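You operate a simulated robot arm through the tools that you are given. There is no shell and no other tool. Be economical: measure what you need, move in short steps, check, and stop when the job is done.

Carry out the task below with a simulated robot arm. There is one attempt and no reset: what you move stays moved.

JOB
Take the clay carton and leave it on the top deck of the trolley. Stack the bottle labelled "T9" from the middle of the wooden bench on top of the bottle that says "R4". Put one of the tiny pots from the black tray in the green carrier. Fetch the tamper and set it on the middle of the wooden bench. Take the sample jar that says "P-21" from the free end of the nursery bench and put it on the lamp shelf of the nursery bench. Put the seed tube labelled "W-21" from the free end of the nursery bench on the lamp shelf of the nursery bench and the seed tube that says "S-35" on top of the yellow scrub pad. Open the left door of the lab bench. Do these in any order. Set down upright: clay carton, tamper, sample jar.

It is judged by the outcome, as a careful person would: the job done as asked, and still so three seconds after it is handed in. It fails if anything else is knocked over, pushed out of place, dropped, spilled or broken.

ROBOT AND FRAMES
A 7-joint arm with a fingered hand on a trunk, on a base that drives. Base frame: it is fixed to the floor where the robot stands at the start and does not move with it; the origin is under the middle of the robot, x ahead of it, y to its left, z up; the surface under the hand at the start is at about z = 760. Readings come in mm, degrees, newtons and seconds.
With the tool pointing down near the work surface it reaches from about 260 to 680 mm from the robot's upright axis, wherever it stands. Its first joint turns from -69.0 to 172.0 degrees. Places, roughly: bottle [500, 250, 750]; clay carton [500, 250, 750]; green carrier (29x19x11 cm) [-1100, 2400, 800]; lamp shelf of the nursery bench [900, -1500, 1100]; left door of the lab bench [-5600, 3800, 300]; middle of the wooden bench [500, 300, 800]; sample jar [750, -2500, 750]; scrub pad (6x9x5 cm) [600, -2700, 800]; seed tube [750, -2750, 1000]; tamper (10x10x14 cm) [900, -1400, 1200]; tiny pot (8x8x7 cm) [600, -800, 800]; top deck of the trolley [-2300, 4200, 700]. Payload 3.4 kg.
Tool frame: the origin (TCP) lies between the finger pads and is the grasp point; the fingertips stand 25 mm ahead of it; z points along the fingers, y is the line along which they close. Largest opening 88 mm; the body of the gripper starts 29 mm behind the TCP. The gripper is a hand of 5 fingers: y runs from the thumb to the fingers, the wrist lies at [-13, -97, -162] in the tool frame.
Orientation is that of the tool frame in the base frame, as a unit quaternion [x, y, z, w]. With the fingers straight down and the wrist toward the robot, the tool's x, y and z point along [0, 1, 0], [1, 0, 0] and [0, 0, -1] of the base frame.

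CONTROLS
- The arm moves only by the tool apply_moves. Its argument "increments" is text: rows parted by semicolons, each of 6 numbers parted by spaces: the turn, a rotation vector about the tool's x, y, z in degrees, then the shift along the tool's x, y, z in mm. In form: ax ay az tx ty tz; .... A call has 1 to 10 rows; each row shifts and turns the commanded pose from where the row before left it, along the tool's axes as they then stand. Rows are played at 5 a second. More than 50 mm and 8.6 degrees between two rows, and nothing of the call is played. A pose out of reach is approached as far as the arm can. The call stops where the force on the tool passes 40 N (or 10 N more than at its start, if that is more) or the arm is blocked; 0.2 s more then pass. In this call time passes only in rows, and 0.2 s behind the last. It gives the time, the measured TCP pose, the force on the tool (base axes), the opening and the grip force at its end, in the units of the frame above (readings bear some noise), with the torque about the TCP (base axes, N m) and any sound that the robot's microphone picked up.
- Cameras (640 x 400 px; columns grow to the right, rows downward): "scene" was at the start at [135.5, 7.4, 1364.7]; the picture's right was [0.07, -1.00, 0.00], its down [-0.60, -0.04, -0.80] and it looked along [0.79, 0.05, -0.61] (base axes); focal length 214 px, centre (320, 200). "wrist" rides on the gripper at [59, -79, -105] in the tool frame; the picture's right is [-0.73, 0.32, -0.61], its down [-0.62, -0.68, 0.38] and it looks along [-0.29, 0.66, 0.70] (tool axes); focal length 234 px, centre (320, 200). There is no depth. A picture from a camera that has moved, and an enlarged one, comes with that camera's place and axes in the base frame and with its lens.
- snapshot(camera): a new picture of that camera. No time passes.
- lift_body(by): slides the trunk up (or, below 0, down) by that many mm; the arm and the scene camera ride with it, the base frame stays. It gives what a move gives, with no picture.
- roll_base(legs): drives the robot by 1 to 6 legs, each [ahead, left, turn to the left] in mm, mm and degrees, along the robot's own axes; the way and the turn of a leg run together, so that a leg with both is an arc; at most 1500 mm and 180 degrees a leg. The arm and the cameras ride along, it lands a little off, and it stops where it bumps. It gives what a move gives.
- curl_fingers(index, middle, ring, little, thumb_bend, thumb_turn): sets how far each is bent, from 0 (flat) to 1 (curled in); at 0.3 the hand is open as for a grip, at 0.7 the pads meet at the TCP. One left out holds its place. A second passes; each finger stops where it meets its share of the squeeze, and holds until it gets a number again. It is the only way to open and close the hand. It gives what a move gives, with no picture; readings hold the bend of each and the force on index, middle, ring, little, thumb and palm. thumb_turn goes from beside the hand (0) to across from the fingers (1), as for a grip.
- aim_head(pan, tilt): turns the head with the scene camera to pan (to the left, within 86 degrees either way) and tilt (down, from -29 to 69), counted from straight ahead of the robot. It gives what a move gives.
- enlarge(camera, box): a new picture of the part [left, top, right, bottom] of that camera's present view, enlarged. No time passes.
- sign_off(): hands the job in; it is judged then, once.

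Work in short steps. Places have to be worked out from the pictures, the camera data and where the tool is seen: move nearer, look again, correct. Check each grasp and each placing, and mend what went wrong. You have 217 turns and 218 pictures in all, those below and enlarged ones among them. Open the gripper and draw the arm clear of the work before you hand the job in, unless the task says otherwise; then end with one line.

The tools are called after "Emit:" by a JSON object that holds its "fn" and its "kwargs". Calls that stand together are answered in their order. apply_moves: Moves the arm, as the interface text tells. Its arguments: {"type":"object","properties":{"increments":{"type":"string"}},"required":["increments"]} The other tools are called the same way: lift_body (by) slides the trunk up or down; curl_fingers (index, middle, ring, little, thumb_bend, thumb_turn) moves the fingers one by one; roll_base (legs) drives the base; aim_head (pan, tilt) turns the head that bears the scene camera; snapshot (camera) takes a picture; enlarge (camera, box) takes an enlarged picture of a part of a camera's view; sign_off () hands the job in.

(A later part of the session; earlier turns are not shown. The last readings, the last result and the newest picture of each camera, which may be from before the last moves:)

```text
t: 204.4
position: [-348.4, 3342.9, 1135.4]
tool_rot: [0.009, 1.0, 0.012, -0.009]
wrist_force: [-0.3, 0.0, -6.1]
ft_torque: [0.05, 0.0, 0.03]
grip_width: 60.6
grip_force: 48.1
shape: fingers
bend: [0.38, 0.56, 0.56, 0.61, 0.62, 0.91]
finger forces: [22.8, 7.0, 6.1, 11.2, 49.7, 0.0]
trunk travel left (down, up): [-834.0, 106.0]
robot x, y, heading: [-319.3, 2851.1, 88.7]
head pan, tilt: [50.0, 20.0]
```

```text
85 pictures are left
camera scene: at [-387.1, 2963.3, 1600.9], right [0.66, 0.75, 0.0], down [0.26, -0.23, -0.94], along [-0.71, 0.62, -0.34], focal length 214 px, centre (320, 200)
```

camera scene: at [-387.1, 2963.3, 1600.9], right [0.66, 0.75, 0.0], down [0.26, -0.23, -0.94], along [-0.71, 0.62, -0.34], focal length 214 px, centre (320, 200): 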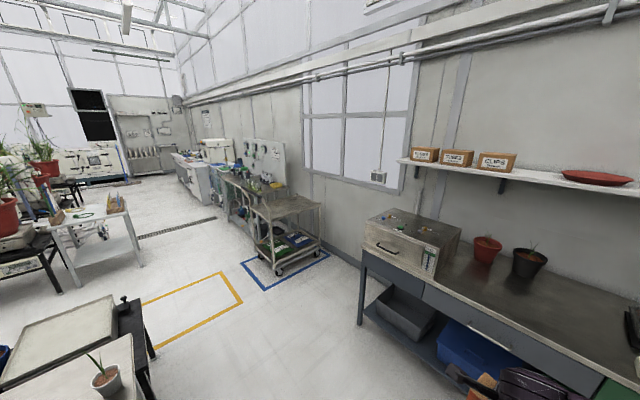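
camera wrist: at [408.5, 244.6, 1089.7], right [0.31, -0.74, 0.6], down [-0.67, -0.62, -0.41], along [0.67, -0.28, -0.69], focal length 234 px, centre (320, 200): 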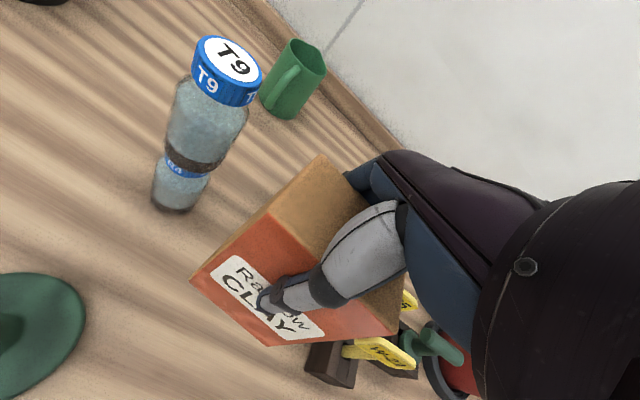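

The trolley stands at ≈ (-2250, 4130) inside the blue floor marking; the floor toward it is clear. I drive there keeping the heading at +y.

Emit:
{"fn": "roll_base", "kwargs": {"legs": [[350, 0, 1.3], [0, 1000, 0], [0, 900, 0]]}}

Emit:
{"fn": "aim_head", "kwargs": {"pan": 5, "tilt": 40}}

Emit:
{"fn": "snapshot", "kwargs": {"camera": "scene"}}

Emit:
{"fn": "snapshot", "kwargs": {"camera": "wrist"}}

```text
t: 215.8
position: [-2254.9, 3704.5, 1134.7]
tool_rot: [0.001, 1.0, 0.01, -0.009]
wrist_force: [-0.2, 0.7, -5.9]
ft_torque: [0.07, 0.03, -0.01]
grip_width: 60.4
grip_force: 48.2
shape: fingers
bend: [0.38, 0.56, 0.56, 0.61, 0.62, 0.91]
finger forces: [22.9, 7.0, 5.8, 11.2, 49.5, 0.0]
trunk travel left (down, up): [-834.0, 106.0]
robot x, y, heading: [-2219.1, 3211.9, 89.5]
head pan, tilt: [50.0, 20.0]
```

```text
t: 216.9
position: [-2254.4, 3704.9, 1133.4]
tool_rot: [0.002, 1.0, 0.011, -0.01]
wrist_force: [0.2, -0.4, -6.8]
ft_torque: [0.05, 0.02, -0.01]
grip_width: 60.4
grip_force: 48.4
shape: fingers
bend: [0.38, 0.56, 0.56, 0.61, 0.61, 0.91]
finger forces: [22.8, 7.0, 5.9, 11.2, 49.4, 0.1]
trunk travel left (down, up): [-834.0, 106.0]
robot x, y, heading: [-2214.0, 3209.7, 89.5]
head pan, tilt: [5.0, 40.0]
```

```text
84 pictures are left
camera scene: at [-2223.4, 3347.3, 1569.5], right [1.0, 0.08, 0.0], down [0.05, -0.64, -0.77], along [-0.06, 0.76, -0.64], focal length 214 px, centre (320, 200)
```

scene: 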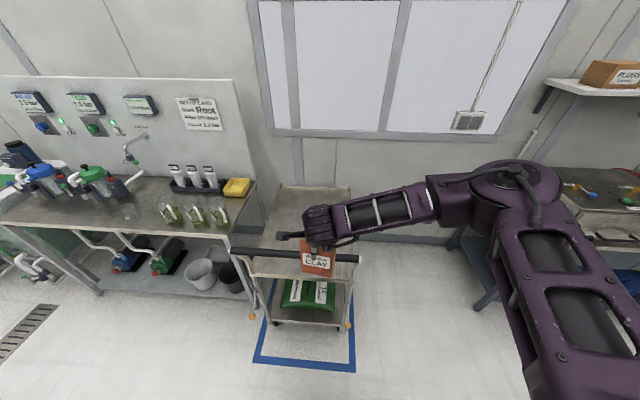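

```text
83 pictures are left
camera wrist: at [-2310.5, 3622.2, 1239.6], right [0.74, 0.31, 0.6], down [0.61, -0.67, -0.41], along [0.28, 0.67, -0.69], focal length 234 px, centre (320, 200)
```

wrist: 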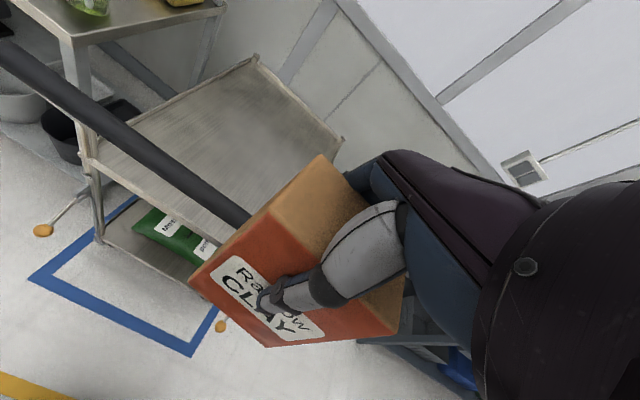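

Emit:
{"fn": "enlarge", "kwargs": {"camera": "scene", "box": [210, 160, 390, 380]}}

```text
1.82 times, centred on (300, 270) of scene
camera zoom: at [-2223.4, 3347.3, 1569.5], right [1.0, 0.08, 0.0], down [0.05, -0.64, -0.77], along [-0.06, 0.76, -0.64], focal length 390 px, centre (356, 73)
```

zoom: 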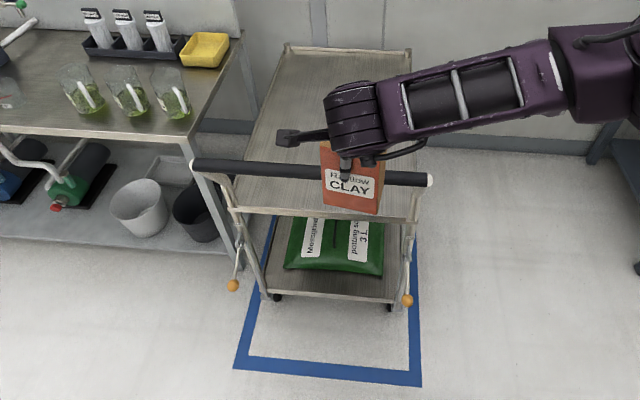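

The trolley deck (z ≈ 700, x ≈ -2550…-2113, y ≈ 3840…4500) has a raised handle toward me, so I'll approach from its free right side, facing -x. I raise a bit, rotate and drive there.

Emit:
{"fn": "lift_body", "kwargs": {"by": 80}}

Emit:
{"fn": "roll_base", "kwargs": {"legs": [[0, -446, 0], [0, 0, 90.5], [0, -500, 0]]}}

Emit:
{"fn": "aim_head", "kwargs": {"pan": 0, "tilt": 40}}

Emit:
{"fn": "snapshot", "kwargs": {"camera": "scene"}}

Emit:
{"fn": "snapshot", "kwargs": {"camera": "wrist"}}

```text
t: 218.1
position: [-2254.4, 3705.5, 1214.0]
tool_rot: [0.001, 1.0, 0.011, -0.01]
wrist_force: [0.7, 0.5, -5.7]
ft_torque: [0.05, 0.0, -0.01]
grip_width: 60.7
grip_force: 48.3
shape: fingers
bend: [0.38, 0.56, 0.56, 0.61, 0.61, 0.91]
finger forces: [22.7, 7.0, 5.9, 11.2, 49.3, 0.1]
trunk travel left (down, up): [-914.0, 26.0]
robot x, y, heading: [-2215.1, 3208.8, 89.5]
head pan, tilt: [5.0, 40.0]
```

```text
t: 227.2
position: [-2261.9, 3657.2, 1215.8]
tool_rot: [0.711, -0.703, 0.0, 0.015]
wrist_force: [-0.2, 0.5, -6.4]
ft_torque: [0.02, 0.04, 0.01]
grip_width: 60.1
grip_force: 46.3
shape: fingers
bend: [0.38, 0.56, 0.56, 0.61, 0.61, 0.92]
finger forces: [22.0, 6.9, 5.8, 10.5, 47.2, 0.0]
trunk travel left (down, up): [-914.0, 26.0]
robot x, y, heading: [-1767.7, 3709.2, -179.7]
head pan, tilt: [5.0, 40.0]
```

```text
t: 227.9
position: [-2261.8, 3658.4, 1214.2]
tool_rot: [0.711, -0.703, -0.002, 0.014]
wrist_force: [-1.4, -0.5, -5.7]
ft_torque: [0.0, 0.04, -0.01]
grip_width: 59.9
grip_force: 46.4
shape: fingers
bend: [0.38, 0.56, 0.56, 0.61, 0.61, 0.92]
finger forces: [22.0, 6.8, 5.7, 10.6, 47.3, 0.0]
trunk travel left (down, up): [-914.0, 26.0]
robot x, y, heading: [-1768.2, 3704.0, -180.1]
head pan, tilt: [0.0, 40.0]
```

```text
81 pictures are left
camera scene: at [-1905.2, 3704.7, 1649.5], right [0.0, 1.0, 0.0], down [0.64, 0.0, -0.77], along [-0.77, 0.0, -0.64], focal length 214 px, centre (320, 200)
```

scene: 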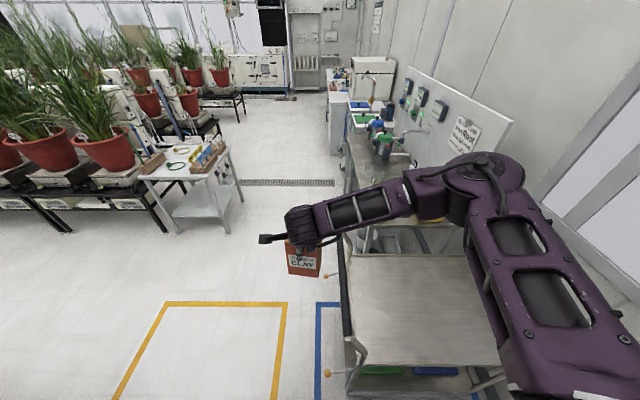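

```text
80 pictures are left
camera wrist: at [-2178.7, 3602.3, 1319.5], right [-0.32, 0.73, 0.6], down [0.67, 0.62, -0.41], along [-0.68, 0.27, -0.69], focal length 234 px, centre (320, 200)
```

wrist: 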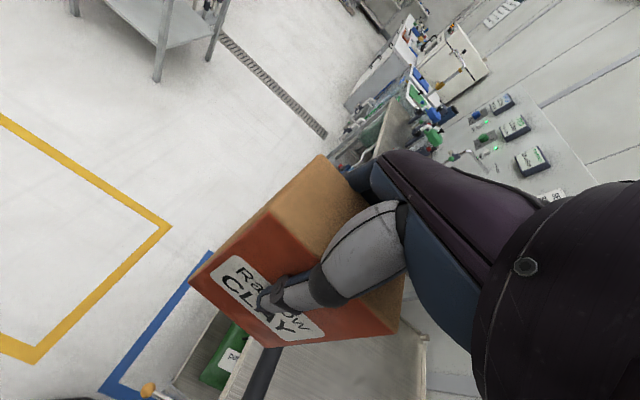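

The deck is visible: x ≈ -2578…-2128, y ≈ 3855…4490. I drive 375 mm further to the right so the carton is over it.

Emit:
{"fn": "roll_base", "kwargs": {"legs": [[0, -375, 0]]}}

Emit:
{"fn": "apply_moves", "kwargs": {"increments": "0 0 0 0 25 0;0 0 0 0 25 0;0 0 0 0 20 0"}}

Emit:
{"fn": "lift_body", "kwargs": {"by": -250}}

Emit:
{"fn": "snapshot", "kwargs": {"camera": "scene"}}

Emit:
{"fn": "snapshot", "kwargs": {"camera": "wrist"}}

```text
t: 230.2
position: [-2261.5, 4033.5, 1214.7]
tool_rot: [0.71, -0.704, -0.002, 0.015]
wrist_force: [-0.3, -0.8, -5.8]
ft_torque: [-0.06, 0.08, 0.0]
grip_width: 60.1
grip_force: 46.6
shape: fingers
bend: [0.38, 0.56, 0.56, 0.61, 0.61, 0.92]
finger forces: [22.0, 6.8, 5.8, 10.6, 47.3, 0.1]
trunk travel left (down, up): [-914.0, 26.0]
robot x, y, heading: [-1768.6, 4077.5, -179.7]
head pan, tilt: [0.0, 40.0]
```

```text
t: 231.1
position: [-2334.9, 4033.8, 1216.4]
tool_rot: [0.71, -0.704, 0.0, 0.015]
wrist_force: [-0.4, 1.1, -5.3]
ft_torque: [-0.03, 0.04, 0.0]
grip_width: 60.0
grip_force: 46.3
shape: fingers
bend: [0.38, 0.56, 0.56, 0.61, 0.61, 0.92]
finger forces: [22.1, 6.9, 5.9, 10.5, 47.4, 0.1]
trunk travel left (down, up): [-914.0, 26.0]
robot x, y, heading: [-1765.3, 4077.3, -180.2]
head pan, tilt: [0.0, 40.0]
```

```text
t: 233.6
position: [-2332.4, 4033.9, 967.1]
tool_rot: [0.711, -0.703, -0.001, 0.015]
wrist_force: [0.2, 0.1, -5.4]
ft_torque: [-0.05, 0.09, -0.01]
grip_width: 59.8
grip_force: 46.3
shape: fingers
bend: [0.38, 0.56, 0.56, 0.61, 0.61, 0.92]
finger forces: [22.0, 6.9, 5.7, 10.5, 47.2, 0.1]
trunk travel left (down, up): [-664.0, 276.0]
robot x, y, heading: [-1768.2, 4075.8, -180.1]
head pan, tilt: [0.0, 40.0]
```

```text
79 pictures are left
camera scene: at [-1905.9, 4079.8, 1399.5], right [0.0, 1.0, 0.0], down [0.64, 0.0, -0.77], along [-0.77, 0.0, -0.64], focal length 214 px, centre (320, 200)
```

scene: 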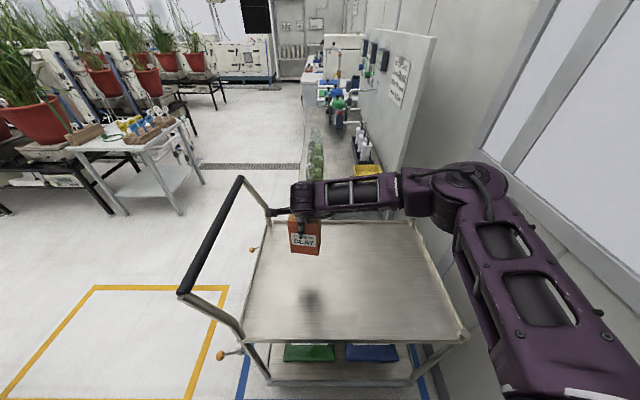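

```text
78 pictures are left
camera wrist: at [-2250.0, 3977.1, 1071.4], right [-0.32, 0.74, 0.6], down [0.67, 0.62, -0.41], along [-0.67, 0.27, -0.69], focal length 234 px, centre (320, 200)
```

wrist: 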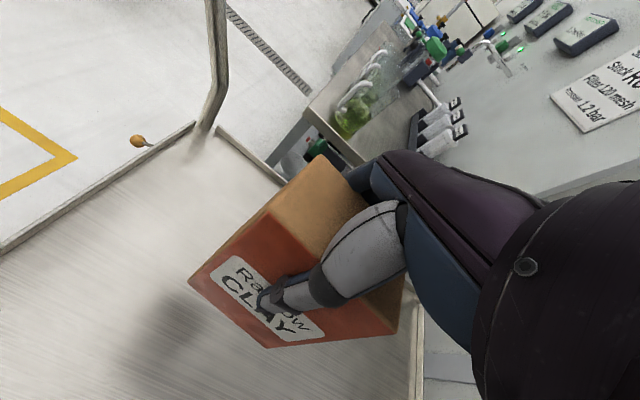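

The carton is above the deck with good margins. Lower 120 mm with the trunk and check.

Emit:
{"fn": "lift_body", "kwargs": {"by": -110}}

Emit:
{"fn": "snapshot", "kwargs": {"camera": "scene"}}

Emit:
{"fn": "snapshot", "kwargs": {"camera": "wrist"}}

```text
t: 235.1
position: [-2333.0, 4033.9, 857.1]
tool_rot: [0.71, -0.704, -0.001, 0.015]
wrist_force: [-0.1, -0.2, -6.1]
ft_torque: [0.0, 0.1, -0.02]
grip_width: 60.1
grip_force: 46.3
shape: fingers
bend: [0.38, 0.56, 0.56, 0.61, 0.61, 0.92]
finger forces: [22.0, 7.0, 5.7, 10.5, 47.0, 0.1]
trunk travel left (down, up): [-554.0, 386.0]
robot x, y, heading: [-1770.2, 4081.1, -180.1]
head pan, tilt: [0.0, 40.0]
```

```text
77 pictures are left
camera scene: at [-1905.8, 4079.8, 1289.5], right [0.0, 1.0, 0.0], down [0.64, 0.0, -0.77], along [-0.77, 0.0, -0.64], focal length 214 px, centre (320, 200)
```

scene: 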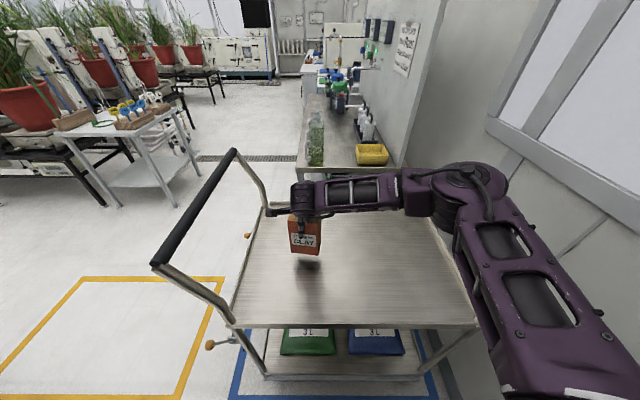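

```text
76 pictures are left
camera wrist: at [-2249.9, 3977.0, 961.4], right [-0.32, 0.74, 0.6], down [0.67, 0.62, -0.41], along [-0.67, 0.27, -0.69], focal length 234 px, centre (320, 200)
```

wrist: 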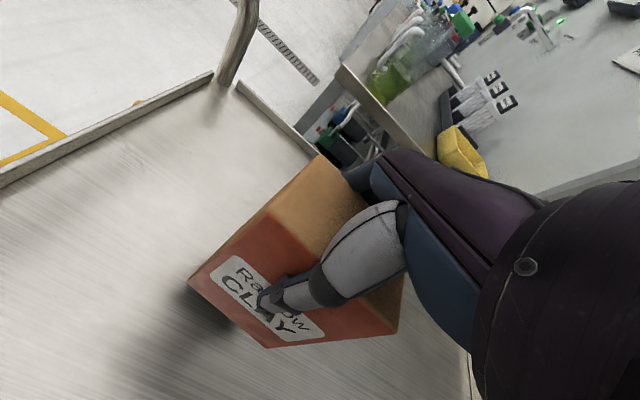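

Gap looks ~40–50 mm. Lower in small arm steps to contact.

Emit:
{"fn": "apply_moves", "kwargs": {"increments": "0 0 0 0 0 6;0 0 0 0 0 6;0 0 0 0 0 6;0 0 0 0 0 5;0 0 0 0 0 4;0 0 0 0 0 4;0 0 0 0 0 3;0 0 0 0 0 3;0 0 0 0 0 3;0 0 0 0 0 3"}}

```text
t: 237.2
position: [-2333.3, 4033.1, 813.5]
tool_rot: [0.71, -0.704, -0.001, 0.014]
wrist_force: [-0.2, 0.2, -4.8]
ft_torque: [-0.03, 0.06, 0.0]
grip_width: 59.6
grip_force: 45.6
shape: fingers
bend: [0.38, 0.56, 0.56, 0.61, 0.61, 0.92]
finger forces: [22.0, 6.8, 5.7, 10.5, 46.7, 0.0]
trunk travel left (down, up): [-554.0, 386.0]
robot x, y, heading: [-1767.8, 4076.3, -180.0]
head pan, tilt: [0.0, 40.0]
```

Emit:
{"fn": "apply_moves", "kwargs": {"increments": "0 0 0 0 0 3;0 0 0 0 0 3;0 0 0 0 0 3;0 0 0 0 0 3;0 0 0 0 0 3;0 0 0 0 0 3;0 0 0 0 0 3;0 0 0 0 0 3"}}

Emit:
{"fn": "snapshot", "kwargs": {"camera": "wrist"}}

Emit:
{"fn": "enlarge", "kwargs": {"camera": "scene", "box": [220, 160, 400, 300]}}

```text
t: 238.7
position: [-2335.4, 4031.8, 805.7]
tool_rot: [0.71, -0.703, -0.005, 0.025]
wrist_force: [7.7, 2.6, 24.6]
ft_torque: [0.02, -0.09, -0.01]
grip_width: 60.6
grip_force: 53.4
shape: fingers
bend: [0.38, 0.56, 0.57, 0.61, 0.61, 0.92]
finger forces: [23.7, 7.0, 5.6, 10.9, 59.5, 0.0]
trunk travel left (down, up): [-554.0, 386.0]
robot x, y, heading: [-1771.9, 4078.0, -179.9]
head pan, tilt: [0.0, 40.0]
stopped in row 7: the force on the tool passed its limit at 42 N (the readings are from after the stop); the commanded pose is now the measured one
```

```text
75 pictures are left
camera wrist: at [-2249.9, 3976.3, 910.1], right [-0.3, 0.74, 0.6], down [0.66, 0.62, -0.43], along [-0.69, 0.26, -0.68], focal length 234 px, centre (320, 200)
```

wrist: 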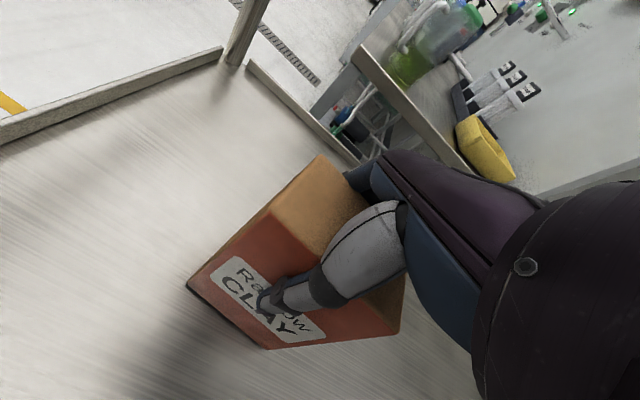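

```text
2.86 times, centred on (310, 230) of scene
camera zoom: at [-1900.5, 4081.5, 1290.2], right [0.0, 1.0, 0.0], down [0.64, 0.0, -0.77], along [-0.77, 0.0, -0.64], focal length 613 px, centre (349, 114)
```

zoom: 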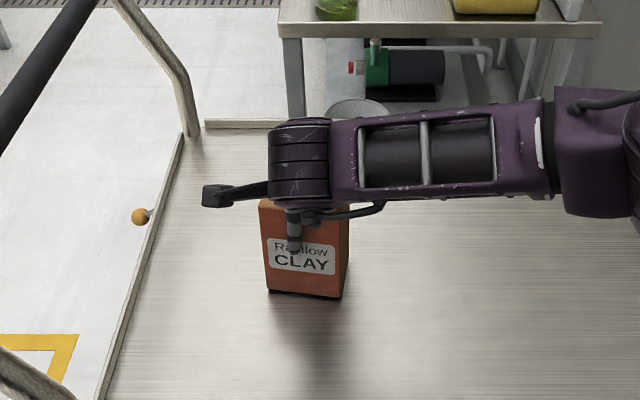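

Contact with the deck. Relieve, then release stepwise.

Emit:
{"fn": "apply_moves", "kwargs": {"increments": "0 0 0 0 0 -1.5;0 0 0 0 0 -1.5"}}

Emit:
{"fn": "curl_fingers", "kwargs": {"index": 0.33, "middle": 0.45, "ring": 0.45, "little": 0.45, "thumb_bend": 0.45}}

Emit:
{"fn": "enlarge", "kwargs": {"camera": "scene", "box": [220, 160, 400, 300]}}

```text
t: 239.3
position: [-2334.3, 4031.4, 806.4]
tool_rot: [0.711, -0.703, -0.004, 0.022]
wrist_force: [1.4, 0.7, 19.0]
ft_torque: [0.02, 0.32, 0.05]
grip_width: 60.2
grip_force: 53.4
shape: fingers
bend: [0.38, 0.56, 0.56, 0.61, 0.61, 0.92]
finger forces: [25.3, 7.8, 6.7, 11.3, 56.1, 0.0]
trunk travel left (down, up): [-554.0, 386.0]
robot x, y, heading: [-1767.5, 4079.2, -179.9]
head pan, tilt: [0.0, 40.0]
```

```text
t: 240.3
position: [-2333.4, 4031.4, 805.9]
tool_rot: [0.71, -0.703, -0.004, 0.022]
wrist_force: [7.0, 0.8, 16.8]
ft_torque: [-0.06, -0.28, -0.06]
grip_width: 80.9
grip_force: 18.9
shape: fingers
bend: [0.29, 0.45, 0.45, 0.45, 0.45, 0.95]
finger forces: [8.3, 0.1, 0.0, 4.6, 24.8, 0.1]
trunk travel left (down, up): [-554.0, 386.0]
robot x, y, heading: [-1768.2, 4079.1, -179.9]
head pan, tilt: [0.0, 40.0]
```

```text
2.86 times, centred on (310, 230) of scene
camera zoom: at [-1900.7, 4080.2, 1290.1], right [0.0, 1.0, 0.0], down [0.64, 0.0, -0.77], along [-0.77, 0.0, -0.64], focal length 613 px, centre (349, 114)
```

zoom: 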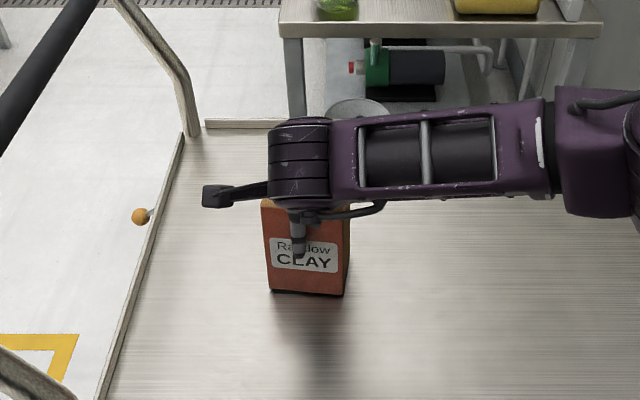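

Still wedged near the roots; open wider than the standard.

Emit:
{"fn": "curl_fingers", "kwargs": {"index": 0.18, "middle": 0.2, "ring": 0.2, "little": 0.2, "thumb_bend": 0.18}}

Emit:
{"fn": "enlarge", "kwargs": {"camera": "scene", "box": [220, 160, 400, 300]}}

Emit:
{"fn": "snapshot", "kwargs": {"camera": "wrist"}}

```text
t: 241.3
position: [-2334.8, 4031.4, 804.7]
tool_rot: [0.711, -0.703, -0.003, 0.019]
wrist_force: [1.5, 0.0, 0.0]
ft_torque: [0.02, 0.02, -0.02]
grip_width: 107.8
grip_force: 0.3
shape: fingers
bend: [0.18, 0.2, 0.2, 0.2, 0.18, 0.97]
finger forces: [0.0, 0.0, 0.1, 0.0, 1.0, 0.0]
trunk travel left (down, up): [-554.0, 386.0]
robot x, y, heading: [-1765.2, 4078.2, -179.7]
head pan, tilt: [0.0, 40.0]
```

```text
2.86 times, centred on (310, 230) of scene
camera zoom: at [-1904.7, 4080.0, 1289.6], right [0.0, 1.0, 0.0], down [0.64, 0.0, -0.77], along [-0.77, 0.0, -0.64], focal length 613 px, centre (349, 114)
```

zoom: 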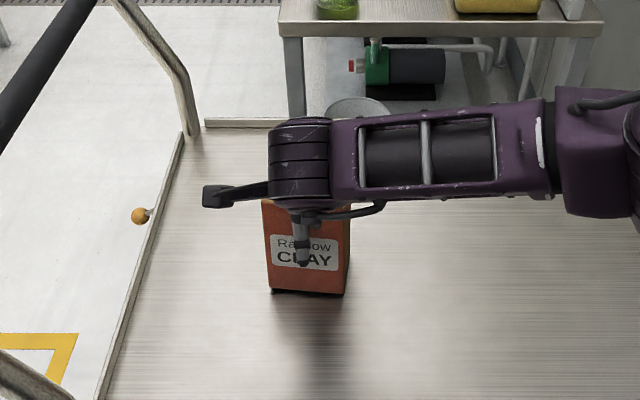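

```text
71 pictures are left
camera wrist: at [-2252.2, 3975.5, 908.2], right [-0.31, 0.74, 0.6], down [0.66, 0.62, -0.42], along [-0.68, 0.27, -0.68], focal length 234 px, centre (320, 200)
```

wrist: 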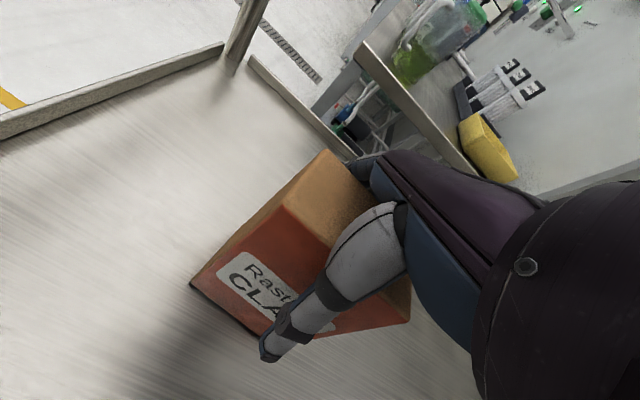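

Released. Withdraw upward gently.

Emit:
{"fn": "apply_moves", "kwargs": {"increments": "0 0 0 0 0 -4;0 0 0 0 0 -5;0 0 0 0 0 -8;0 0 0 0 0 -10;0 0 0 0 0 -15;0 0 0 0 0 -20"}}

Emit:
{"fn": "lift_body", "kwargs": {"by": 200}}

Emit:
{"fn": "snapshot", "kwargs": {"camera": "wrist"}}

Emit:
{"fn": "snapshot", "kwargs": {"camera": "scene"}}

```text
t: 242.7
position: [-2332.6, 4035.4, 865.9]
tool_rot: [0.71, -0.704, -0.003, 0.02]
wrist_force: [0.6, 0.5, -0.9]
ft_torque: [0.05, -0.04, -0.03]
grip_width: 107.4
grip_force: 0.1
shape: fingers
bend: [0.18, 0.2, 0.2, 0.2, 0.18, 0.97]
finger forces: [0.0, 0.1, 0.0, 0.0, 0.1, 0.0]
trunk travel left (down, up): [-554.0, 386.0]
robot x, y, heading: [-1770.0, 4079.4, -179.9]
head pan, tilt: [0.0, 40.0]
```

```text
t: 244.8
position: [-2332.6, 4033.1, 1064.6]
tool_rot: [0.71, -0.704, -0.003, 0.02]
wrist_force: [-0.2, 0.4, -0.3]
ft_torque: [0.0, -0.02, -0.03]
grip_width: 107.7
grip_force: 0.0
shape: fingers
bend: [0.18, 0.2, 0.2, 0.2, 0.18, 0.97]
finger forces: [0.0, 0.1, 0.0, 0.0, 0.1, 0.0]
trunk travel left (down, up): [-754.0, 186.0]
robot x, y, heading: [-1766.1, 4079.9, -179.9]
head pan, tilt: [0.0, 40.0]
```

```text
70 pictures are left
camera wrist: at [-2249.2, 3977.5, 1169.9], right [-0.31, 0.74, 0.6], down [0.66, 0.62, -0.42], along [-0.68, 0.27, -0.68], focal length 234 px, centre (320, 200)
```

wrist: 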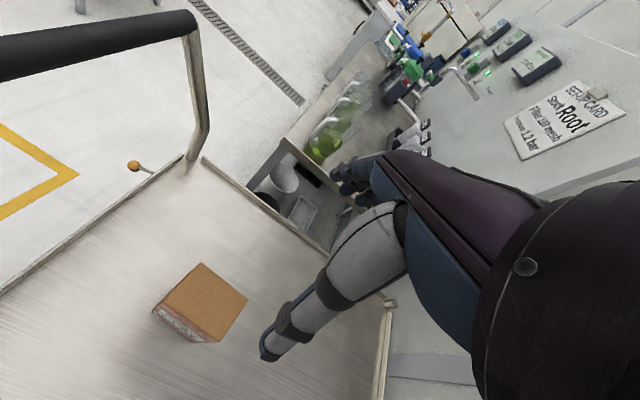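

```text
69 pictures are left
camera scene: at [-1905.0, 4080.0, 1489.6], right [0.0, 1.0, 0.0], down [0.64, 0.0, -0.77], along [-0.77, 0.0, -0.64], focal length 214 px, centre (320, 200)
```

scene: 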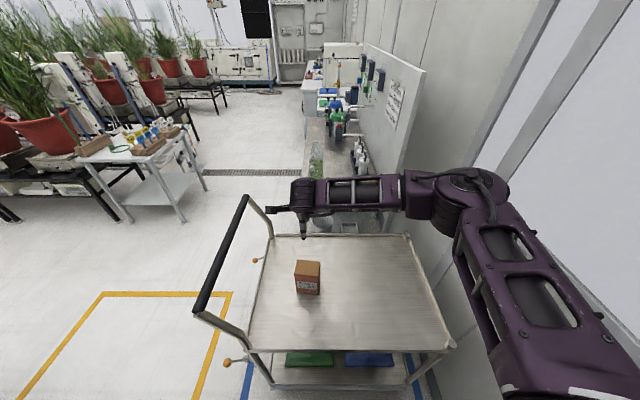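

The carton stands upright on the top deck. Next is the lab bench's left door: I move clear of the trolley and drive along the corridor (y ≈ 3450).

Emit:
{"fn": "roll_base", "kwargs": {"legs": [[0, 630, 0], [1300, 0, 0], [1200, 0, 0]]}}

Emit:
{"fn": "aim_head", "kwargs": {"pan": -10, "tilt": 30}}

Emit:
{"fn": "snapshot", "kwargs": {"camera": "scene"}}

```text
t: 260.2
position: [-4831.2, 3393.9, 1065.0]
tool_rot: [0.712, -0.702, -0.003, 0.021]
wrist_force: [0.1, -0.1, 0.1]
ft_torque: [0.01, 0.01, 0.0]
grip_width: 107.6
grip_force: 0.1
shape: fingers
bend: [0.18, 0.2, 0.2, 0.2, 0.18, 0.97]
finger forces: [0.1, 0.0, 0.1, 0.1, 0.0, 0.0]
trunk travel left (down, up): [-754.0, 186.0]
robot x, y, heading: [-4264.6, 3440.6, -179.6]
head pan, tilt: [0.0, 40.0]
```

```text
t: 260.9
position: [-4831.5, 3393.0, 1064.9]
tool_rot: [0.712, -0.702, -0.003, 0.021]
wrist_force: [-0.2, -0.4, -0.7]
ft_torque: [0.02, -0.03, -0.02]
grip_width: 107.5
grip_force: 0.0
shape: fingers
bend: [0.18, 0.2, 0.2, 0.2, 0.18, 0.97]
finger forces: [0.0, 0.0, 0.0, 0.1, 0.0, 0.0]
trunk travel left (down, up): [-754.0, 186.0]
robot x, y, heading: [-4266.8, 3441.4, -179.9]
head pan, tilt: [-10.0, 30.0]
```

```text
68 pictures are left
camera scene: at [-4407.1, 3456.5, 1504.9], right [0.17, 0.99, 0.0], down [0.49, -0.08, -0.87], along [-0.85, 0.15, -0.5], focal length 214 px, centre (320, 200)
```

scene: 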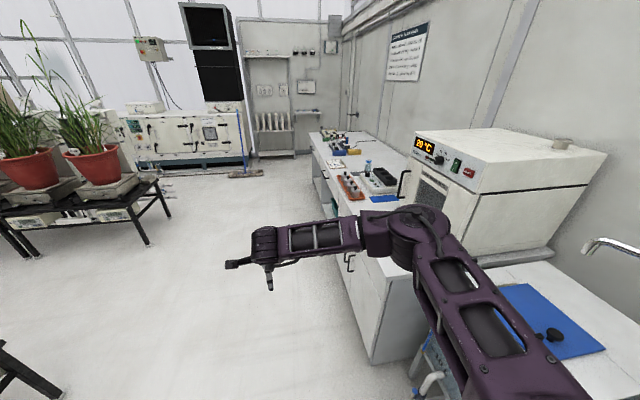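

The lab bench runs along the right wall, doors facing -y. I drive on, staying back, and turn to face it.

Emit:
{"fn": "roll_base", "kwargs": {"legs": [[0, 260, 0], [1000, 0, 0], [0, 0, -90]]}}

Emit:
{"fn": "aim_head", "kwargs": {"pan": 15, "tilt": 45}}

Emit:
{"fn": "snapshot", "kwargs": {"camera": "scene"}}

Emit:
{"fn": "snapshot", "kwargs": {"camera": "wrist"}}

```text
t: 271.4
position: [-5307.7, 3740.7, 1066.2]
tool_rot: [-0.002, 1.0, 0.016, -0.012]
wrist_force: [0.0, -0.2, -0.4]
ft_torque: [-0.04, -0.01, -0.03]
grip_width: 107.6
grip_force: 0.2
shape: fingers
bend: [0.18, 0.2, 0.2, 0.2, 0.18, 0.97]
finger forces: [0.1, 0.1, 0.0, 0.0, 0.1, 0.1]
trunk travel left (down, up): [-754.0, 186.0]
robot x, y, heading: [-5268.4, 3175.5, 89.9]
head pan, tilt: [-10.0, 30.0]
```

```text
t: 272.3
position: [-5306.7, 3741.4, 1065.6]
tool_rot: [-0.003, 1.0, 0.016, -0.012]
wrist_force: [-0.1, 0.4, -0.2]
ft_torque: [0.03, -0.01, -0.04]
grip_width: 107.7
grip_force: 0.0
shape: fingers
bend: [0.18, 0.2, 0.2, 0.2, 0.18, 0.97]
finger forces: [0.0, 0.1, 0.0, 0.1, 0.0, 0.0]
trunk travel left (down, up): [-754.0, 186.0]
robot x, y, heading: [-5264.8, 3179.4, 89.6]
head pan, tilt: [15.0, 45.0]
```

```text
67 pictures are left
camera scene: at [-5287.3, 3306.7, 1482.4], right [0.97, 0.25, 0.0], down [0.18, -0.68, -0.71], along [-0.18, 0.68, -0.71], focal length 214 px, centre (320, 200)
```

scene: 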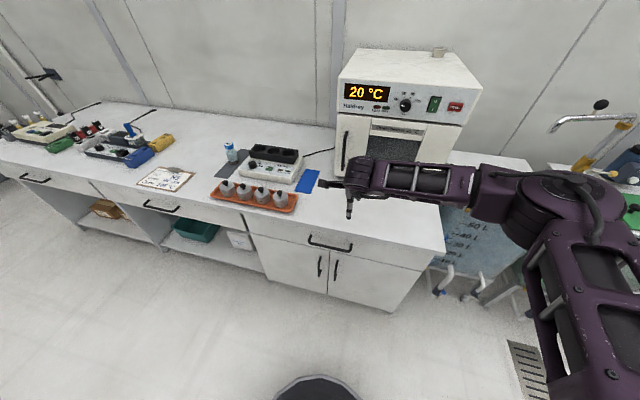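

```text
66 pictures are left
camera wrist: at [-5362.5, 3657.7, 1169.9], right [0.74, 0.31, 0.6], down [0.62, -0.67, -0.42], along [0.27, 0.68, -0.68], focal length 234 px, centre (320, 200)
```

wrist: 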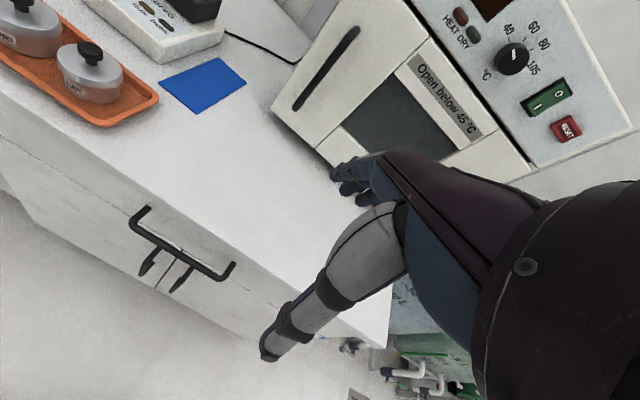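

Emit:
{"fn": "enlarge", "kwargs": {"camera": "scene", "box": [240, 200, 440, 330]}}

Emit:
{"fn": "enlarge", "kwargs": {"camera": "wrist", "box": [80, 180, 280, 320]}}

```text
3.08 times, centred on (340, 265) of scene
camera zoom: at [-5287.3, 3306.7, 1482.4], right [0.97, 0.25, 0.0], down [0.18, -0.68, -0.71], along [-0.18, 0.68, -0.71], focal length 660 px, centre (258, 0)
```

zoom: 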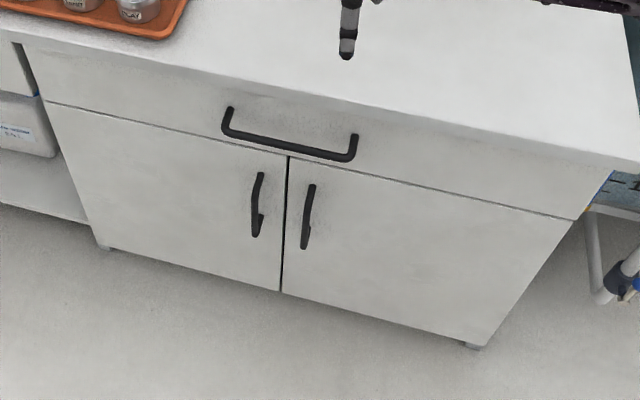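

```text
2.86 times, centred on (180, 250) of wrist
camera zoom: at [-5362.5, 3657.7, 1169.9], right [0.74, 0.31, 0.6], down [0.62, -0.67, -0.42], along [0.27, 0.68, -0.68], focal length 669 px, centre (720, 57)
```

zoom: 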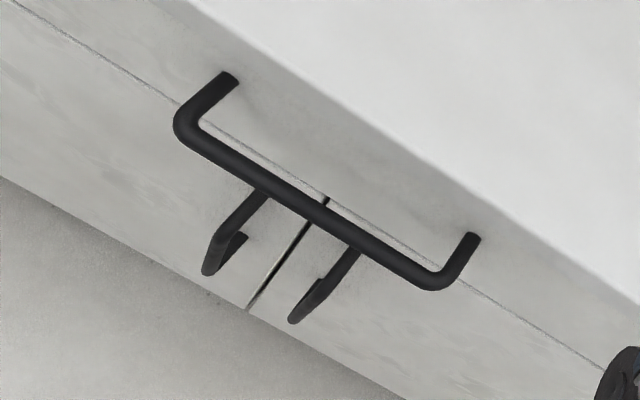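

The left door (x ≈ -5789…-5381, face y ≈ 3840, z ≈ 80…596) has a vertical bar handle at about x -5420, y 3797, z 390–580. I'll grip it with the hand pointing forward; I back off and rotate the tool 120° about (-1,1,1).

Emit:
{"fn": "roll_base", "kwargs": {"legs": [[-280, 0, 0]]}}

Emit:
{"fn": "apply_moves", "kwargs": {"increments": "-4.949 4.949 4.949 0 0 0;-4.949 4.949 4.949 0 0 0;-4.949 4.949 4.949 0 0 0;-4.949 4.949 4.949 0 0 0;-4.949 4.949 4.949 0 0 0;-4.949 4.949 4.949 0 0 0;-4.949 4.949 4.949 0 0 0"}}

Emit:
{"fn": "apply_moves", "kwargs": {"increments": "-4.949 4.949 4.949 0 0 0;-4.949 4.949 4.949 0 0 0;-4.949 4.949 4.949 0 0 0;-4.949 4.949 4.949 0 0 0;-4.949 4.949 4.949 0 0 0;-4.949 4.949 4.949 0 0 0;-4.949 4.949 4.949 0 0 0"}}

Emit:
{"fn": "snapshot", "kwargs": {"camera": "scene"}}

```text
t: 274.2
position: [-5307.4, 3464.0, 1065.3]
tool_rot: [-0.001, 1.0, 0.017, -0.012]
wrist_force: [0.9, -0.3, 0.6]
ft_torque: [-0.03, -0.01, 0.01]
grip_width: 107.5
grip_force: 0.0
shape: fingers
bend: [0.18, 0.2, 0.2, 0.2, 0.18, 0.97]
finger forces: [0.1, 0.0, 0.1, 0.0, 0.0, 0.0]
trunk travel left (down, up): [-754.0, 186.0]
robot x, y, heading: [-5268.0, 2894.9, 89.9]
head pan, tilt: [15.0, 45.0]
```

```text
t: 275.8
position: [-5309.3, 3462.5, 1065.1]
tool_rot: [0.286, 0.858, 0.299, -0.304]
wrist_force: [-0.3, 0.4, 0.0]
ft_torque: [0.0, -0.01, -0.03]
grip_width: 107.2
grip_force: 0.1
shape: fingers
bend: [0.18, 0.2, 0.2, 0.2, 0.18, 0.97]
finger forces: [0.0, 0.0, 0.0, 0.0, 0.0, 0.0]
trunk travel left (down, up): [-754.0, 186.0]
robot x, y, heading: [-5269.5, 2896.6, 89.8]
head pan, tilt: [15.0, 45.0]
```

```text
t: 277.4
position: [-5305.4, 3584.1, 1092.6]
tool_rot: [-0.495, -0.491, -0.495, 0.518]
wrist_force: [0.9, 0.2, 0.5]
ft_torque: [0.0, 0.02, 0.02]
grip_width: 107.4
grip_force: 0.0
shape: fingers
bend: [0.18, 0.2, 0.2, 0.2, 0.18, 0.97]
finger forces: [0.1, 0.0, 0.1, 0.0, 0.0, 0.1]
out of reach, approached as far as the arm can: row 1, 2, 3, 4, 5, 6, 7
trunk travel left (down, up): [-754.0, 186.0]
robot x, y, heading: [-5269.0, 2898.0, 89.7]
head pan, tilt: [15.0, 45.0]
```

```text
63 pictures are left
camera scene: at [-5290.4, 3027.9, 1482.4], right [0.97, 0.25, 0.0], down [0.18, -0.68, -0.71], along [-0.18, 0.68, -0.71], focal length 214 px, centre (320, 200)
```

scene: 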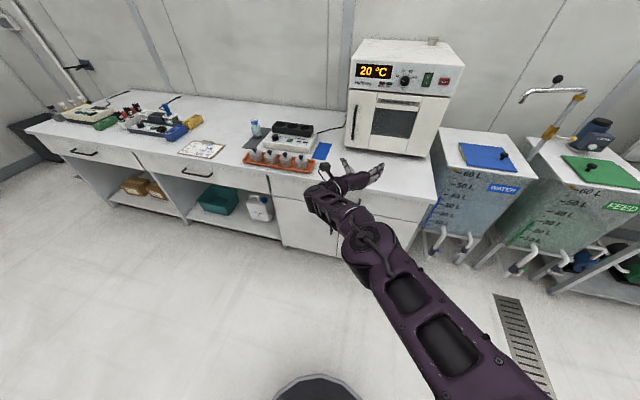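

The horizontal pose is reached (TCP about 690 ahead). I sync the command by a forward move and set the fingers to open.

Emit:
{"fn": "apply_moves", "kwargs": {"increments": "0 0 0 0 0 40;0 0 0 0 0 40;0 0 0 0 0 40"}}

Emit:
{"fn": "curl_fingers", "kwargs": {"index": 0.3, "middle": 0.3, "ring": 0.3, "little": 0.3, "thumb_bend": 0.3}}

```text
t: 278.2
position: [-5250.8, 3612.5, 1115.2]
tool_rot: [-0.498, -0.485, -0.501, 0.515]
wrist_force: [0.6, 0.4, 1.0]
ft_torque: [-0.01, -0.03, 0.01]
grip_width: 107.2
grip_force: 0.0
shape: fingers
bend: [0.18, 0.2, 0.2, 0.2, 0.18, 0.98]
finger forces: [0.0, 0.1, 0.0, 0.1, 0.0, 0.0]
out of reach, approached as far as the arm can: row 1, 2, 3
trunk travel left (down, up): [-754.0, 186.0]
robot x, y, heading: [-5266.4, 2897.6, 89.8]
head pan, tilt: [15.0, 45.0]
```

```text
t: 279.2
position: [-5251.8, 3612.5, 1114.9]
tool_rot: [-0.497, -0.486, -0.502, 0.515]
wrist_force: [-0.1, 0.3, -0.5]
ft_torque: [0.02, 0.01, -0.01]
grip_width: 85.4
grip_force: 0.0
shape: fingers
bend: [0.3, 0.3, 0.3, 0.3, 0.3, 0.98]
finger forces: [0.1, 0.0, 0.0, 0.0, 0.1, 0.0]
trunk travel left (down, up): [-754.0, 186.0]
robot x, y, heading: [-5265.8, 2899.0, 89.7]
head pan, tilt: [15.0, 45.0]
```

Still at a limit; the arm drifts right and up, so I shift the command that way.

Emit:
{"fn": "apply_moves", "kwargs": {"increments": "0 0 0 20 35 30;0 0 0 20 35 30;0 0 0 10 30 20"}}

Emit:
{"fn": "snapshot", "kwargs": {"camera": "scene"}}

```text
refused: row 1 steps farther than a row can; nothing moved
```

```text
62 pictures are left
camera scene: at [-5288.5, 3028.5, 1482.3], right [0.97, 0.25, 0.0], down [0.18, -0.68, -0.71], along [-0.18, 0.68, -0.71], focal length 214 px, centre (320, 200)
```

scene: 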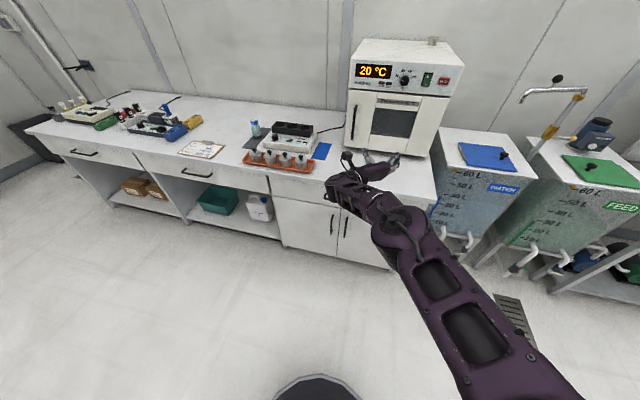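

Emit:
{"fn": "apply_moves", "kwargs": {"increments": "0 0 0 15 28 20;0 0 0 15 28 20;0 0 0 15 28 20"}}

```text
t: 280.0
position: [-5161.9, 3665.3, 1160.6]
tool_rot: [-0.497, -0.487, -0.501, 0.514]
wrist_force: [1.0, 0.2, -0.6]
ft_torque: [0.01, -0.02, -0.01]
grip_width: 84.9
grip_force: 0.1
shape: fingers
bend: [0.3, 0.3, 0.3, 0.3, 0.3, 0.98]
finger forces: [0.0, 0.0, 0.0, 0.0, 0.0, 0.0]
out of reach, approached as far as the arm can: row 3
trunk travel left (down, up): [-754.0, 186.0]
robot x, y, heading: [-5269.5, 2897.3, 89.8]
head pan, tilt: [15.0, 45.0]
```

The pose is now in reach. I pull back a little, drive left 258 mm so the hand faces the handle, and lower the trunk.

Emit:
{"fn": "apply_moves", "kwargs": {"increments": "0 0 0 0 0 -20;0 0 0 0 0 -15"}}

Emit:
{"fn": "roll_base", "kwargs": {"legs": [[0, 258, 0]]}}

Emit:
{"fn": "lift_body", "kwargs": {"by": -670}}

Emit:
{"fn": "aim_head", "kwargs": {"pan": 0, "tilt": 35}}

Emit:
{"fn": "snapshot", "kwargs": {"camera": "scene"}}

Emit:
{"fn": "snapshot", "kwargs": {"camera": "wrist"}}

```text
t: 280.6
position: [-5164.4, 3631.0, 1159.7]
tool_rot: [-0.497, -0.486, -0.502, 0.515]
wrist_force: [-0.6, -0.1, 1.2]
ft_torque: [-0.02, 0.02, 0.01]
grip_width: 84.9
grip_force: 0.1
shape: fingers
bend: [0.3, 0.3, 0.3, 0.3, 0.3, 0.98]
finger forces: [0.0, 0.0, 0.0, 0.0, 0.0, 0.1]
trunk travel left (down, up): [-754.0, 186.0]
robot x, y, heading: [-5268.2, 2899.7, 90.0]
head pan, tilt: [15.0, 45.0]
```

```text
t: 282.5
position: [-5419.6, 3632.5, 1160.2]
tool_rot: [-0.497, -0.486, -0.501, 0.515]
wrist_force: [-0.3, -0.2, 1.0]
ft_torque: [0.0, 0.02, 0.0]
grip_width: 85.2
grip_force: 0.0
shape: fingers
bend: [0.3, 0.3, 0.3, 0.3, 0.3, 0.98]
finger forces: [0.0, 0.0, 0.0, 0.1, 0.0, 0.0]
trunk travel left (down, up): [-754.0, 186.0]
robot x, y, heading: [-5524.7, 2902.3, 89.7]
head pan, tilt: [15.0, 45.0]
```

```text
refused: -670 is not a number from -400 to 400
```

```text
t: 283.2
position: [-5419.6, 3632.5, 1159.1]
tool_rot: [-0.497, -0.486, -0.501, 0.515]
wrist_force: [0.1, 0.0, 0.1]
ft_torque: [0.01, -0.02, 0.01]
grip_width: 85.2
grip_force: 0.0
shape: fingers
bend: [0.3, 0.3, 0.3, 0.3, 0.3, 0.98]
finger forces: [0.1, 0.0, 0.0, 0.0, 0.1, 0.0]
trunk travel left (down, up): [-754.0, 186.0]
robot x, y, heading: [-5523.8, 2898.5, 89.7]
head pan, tilt: [0.0, 35.0]
```

```text
61 pictures are left
camera scene: at [-5523.8, 3039.3, 1497.1], right [1.0, -0.01, 0.0], down [0.0, -0.57, -0.82], along [0.0, 0.82, -0.57], focal length 214 px, centre (320, 200)
```

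scene: 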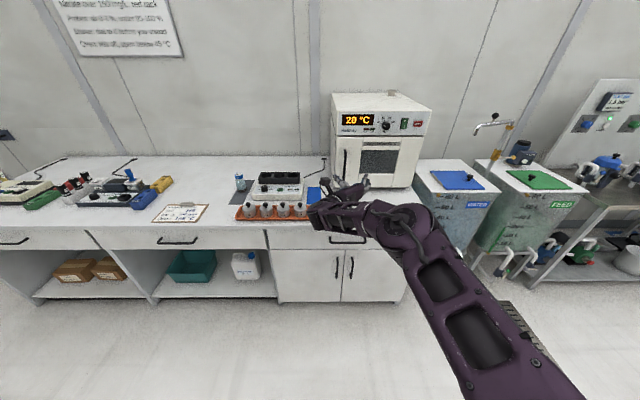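

```text
60 pictures are left
camera wrist: at [-5496.6, 3524.4, 1217.8], right [0.31, -0.58, -0.75], down [-0.7, 0.4, -0.59], along [0.65, 0.71, -0.28], focal length 234 px, centre (320, 200)
```

wrist: 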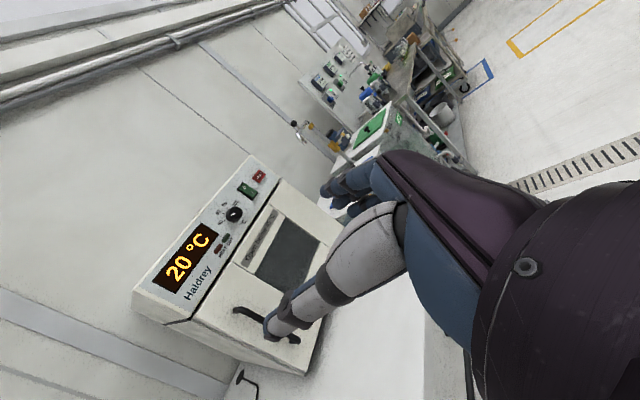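

Lower the trunk in two steps (hand is 150 mm in front of the bench).

Emit:
{"fn": "lift_body", "kwargs": {"by": -400}}

Emit:
{"fn": "lift_body", "kwargs": {"by": -255}}

Emit:
{"fn": "snapshot", "kwargs": {"camera": "scene"}}

Emit:
{"fn": "snapshot", "kwargs": {"camera": "wrist"}}

```text
t: 287.1
position: [-5418.8, 3632.6, 759.9]
tool_rot: [-0.498, -0.485, -0.501, 0.515]
wrist_force: [-1.0, 0.0, -1.1]
ft_torque: [0.01, -0.01, -0.01]
grip_width: 84.9
grip_force: 0.0
shape: fingers
bend: [0.3, 0.3, 0.3, 0.3, 0.3, 0.98]
finger forces: [0.0, 0.0, 0.1, 0.0, 0.0, 0.1]
trunk travel left (down, up): [-354.0, 586.0]
robot x, y, heading: [-5525.3, 2898.1, 89.5]
head pan, tilt: [0.0, 35.0]
```

```text
t: 289.7
position: [-5420.3, 3631.6, 505.1]
tool_rot: [-0.497, -0.486, -0.502, 0.515]
wrist_force: [-0.2, -0.5, 0.8]
ft_torque: [-0.02, 0.01, -0.01]
grip_width: 85.2
grip_force: 0.0
shape: fingers
bend: [0.3, 0.3, 0.3, 0.3, 0.3, 0.98]
finger forces: [0.1, 0.0, 0.0, 0.0, 0.0, 0.1]
trunk travel left (down, up): [-99.0, 841.0]
robot x, y, heading: [-5526.1, 2901.4, 89.7]
head pan, tilt: [0.0, 35.0]
```

```text
59 pictures are left
camera scene: at [-5523.7, 3039.3, 842.2], right [1.0, -0.01, 0.0], down [0.0, -0.57, -0.82], along [0.0, 0.82, -0.57], focal length 214 px, centre (320, 200)
```

scene: 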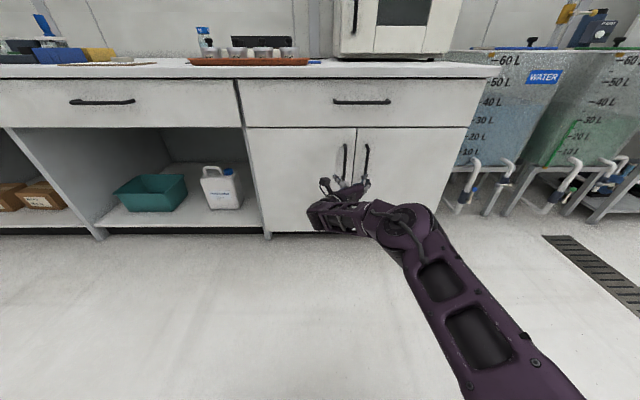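

```text
58 pictures are left
camera wrist: at [-5496.6, 3524.4, 562.8], right [0.31, -0.58, -0.75], down [-0.7, 0.4, -0.59], along [0.65, 0.71, -0.28], focal length 234 px, centre (320, 200)
```

wrist: 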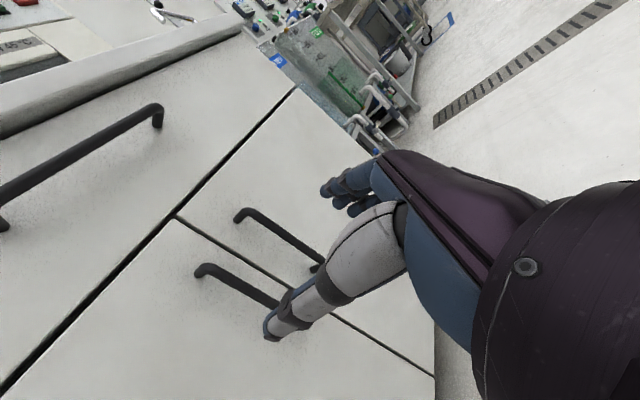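

Clear view: left bar at x ≈ -5430, z 411–550, y ≈ 3795. Lower 22 mm, shift 9 mm left and drive 120 mm forward.

Emit:
{"fn": "lift_body", "kwargs": {"by": -22}}

Emit:
{"fn": "roll_base", "kwargs": {"legs": [[115, 9, 0]]}}

Emit:
{"fn": "snapshot", "kwargs": {"camera": "wrist"}}

Emit:
{"fn": "enlarge", "kwargs": {"camera": "scene", "box": [280, 100, 440, 260]}}

```text
t: 290.4
position: [-5419.6, 3632.4, 482.9]
tool_rot: [-0.497, -0.486, -0.502, 0.515]
wrist_force: [0.6, -0.7, 0.0]
ft_torque: [-0.01, 0.03, -0.01]
grip_width: 85.1
grip_force: 0.0
shape: fingers
bend: [0.3, 0.3, 0.3, 0.3, 0.3, 0.98]
finger forces: [0.0, 0.0, 0.1, 0.0, 0.1, 0.0]
trunk travel left (down, up): [-77.0, 863.0]
robot x, y, heading: [-5522.3, 2900.2, 89.9]
head pan, tilt: [0.0, 35.0]
```

```text
t: 291.6
position: [-5427.4, 3748.0, 482.6]
tool_rot: [-0.497, -0.486, -0.501, 0.515]
wrist_force: [-0.4, -0.3, 0.6]
ft_torque: [0.01, 0.01, 0.01]
grip_width: 85.1
grip_force: 0.0
shape: fingers
bend: [0.3, 0.3, 0.3, 0.3, 0.3, 0.98]
finger forces: [0.1, 0.1, 0.0, 0.0, 0.0, 0.0]
trunk travel left (down, up): [-77.0, 863.0]
robot x, y, heading: [-5531.5, 3013.7, 89.6]
head pan, tilt: [0.0, 35.0]
```

```text
57 pictures are left
camera wrist: at [-5504.4, 3640.8, 540.8], right [0.31, -0.58, -0.75], down [-0.7, 0.4, -0.59], along [0.65, 0.71, -0.28], focal length 234 px, centre (320, 200)
```

wrist: 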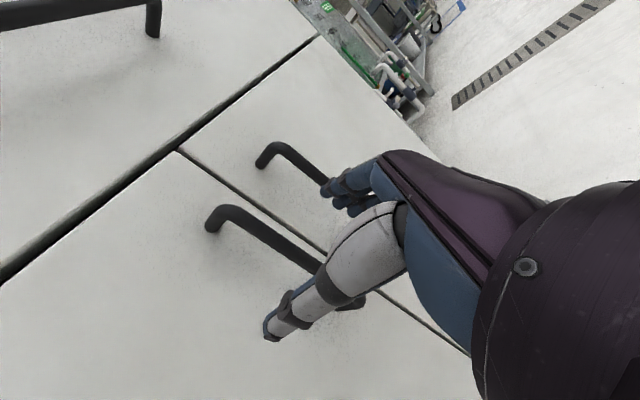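

```text
2.50 times, centred on (360, 180) of scene
camera zoom: at [-5531.9, 3155.7, 820.2], right [1.0, -0.01, 0.0], down [0.0, -0.57, -0.82], along [0.01, 0.82, -0.57], focal length 536 px, centre (220, 250)
```

zoom: 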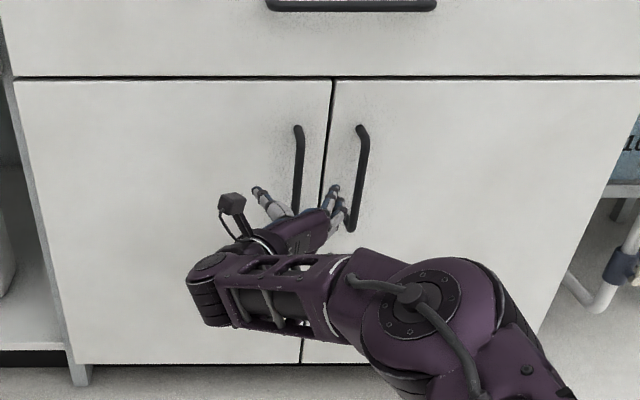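

The bar (≈ -5429, 3794) is straight ahead between thumb and fingers. Advance 40 mm.

Emit:
{"fn": "roll_base", "kwargs": {"legs": [[40, 0, 0]]}}

Emit:
{"fn": "snapshot", "kwargs": {"camera": "wrist"}}

```text
t: 292.5
position: [-5427.2, 3788.5, 482.3]
tool_rot: [-0.498, -0.486, -0.502, 0.514]
wrist_force: [0.5, 0.9, 0.1]
ft_torque: [0.02, -0.01, 0.01]
grip_width: 85.1
grip_force: 0.0
shape: fingers
bend: [0.3, 0.3, 0.3, 0.3, 0.3, 0.98]
finger forces: [0.1, 0.0, 0.0, 0.0, 0.0, 0.0]
trunk travel left (down, up): [-77.0, 863.0]
robot x, y, heading: [-5529.3, 3055.7, 89.6]
head pan, tilt: [0.0, 35.0]
```

```text
55 pictures are left
camera wrist: at [-5504.0, 3680.8, 540.8], right [0.31, -0.58, -0.75], down [-0.7, 0.4, -0.59], along [0.65, 0.71, -0.28], focal length 234 px, centre (320, 200)
```

wrist: 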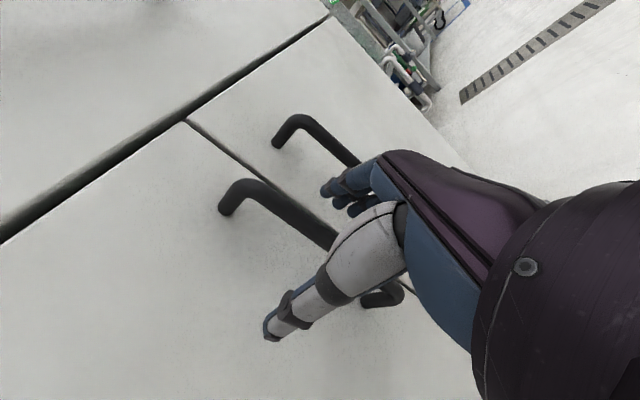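

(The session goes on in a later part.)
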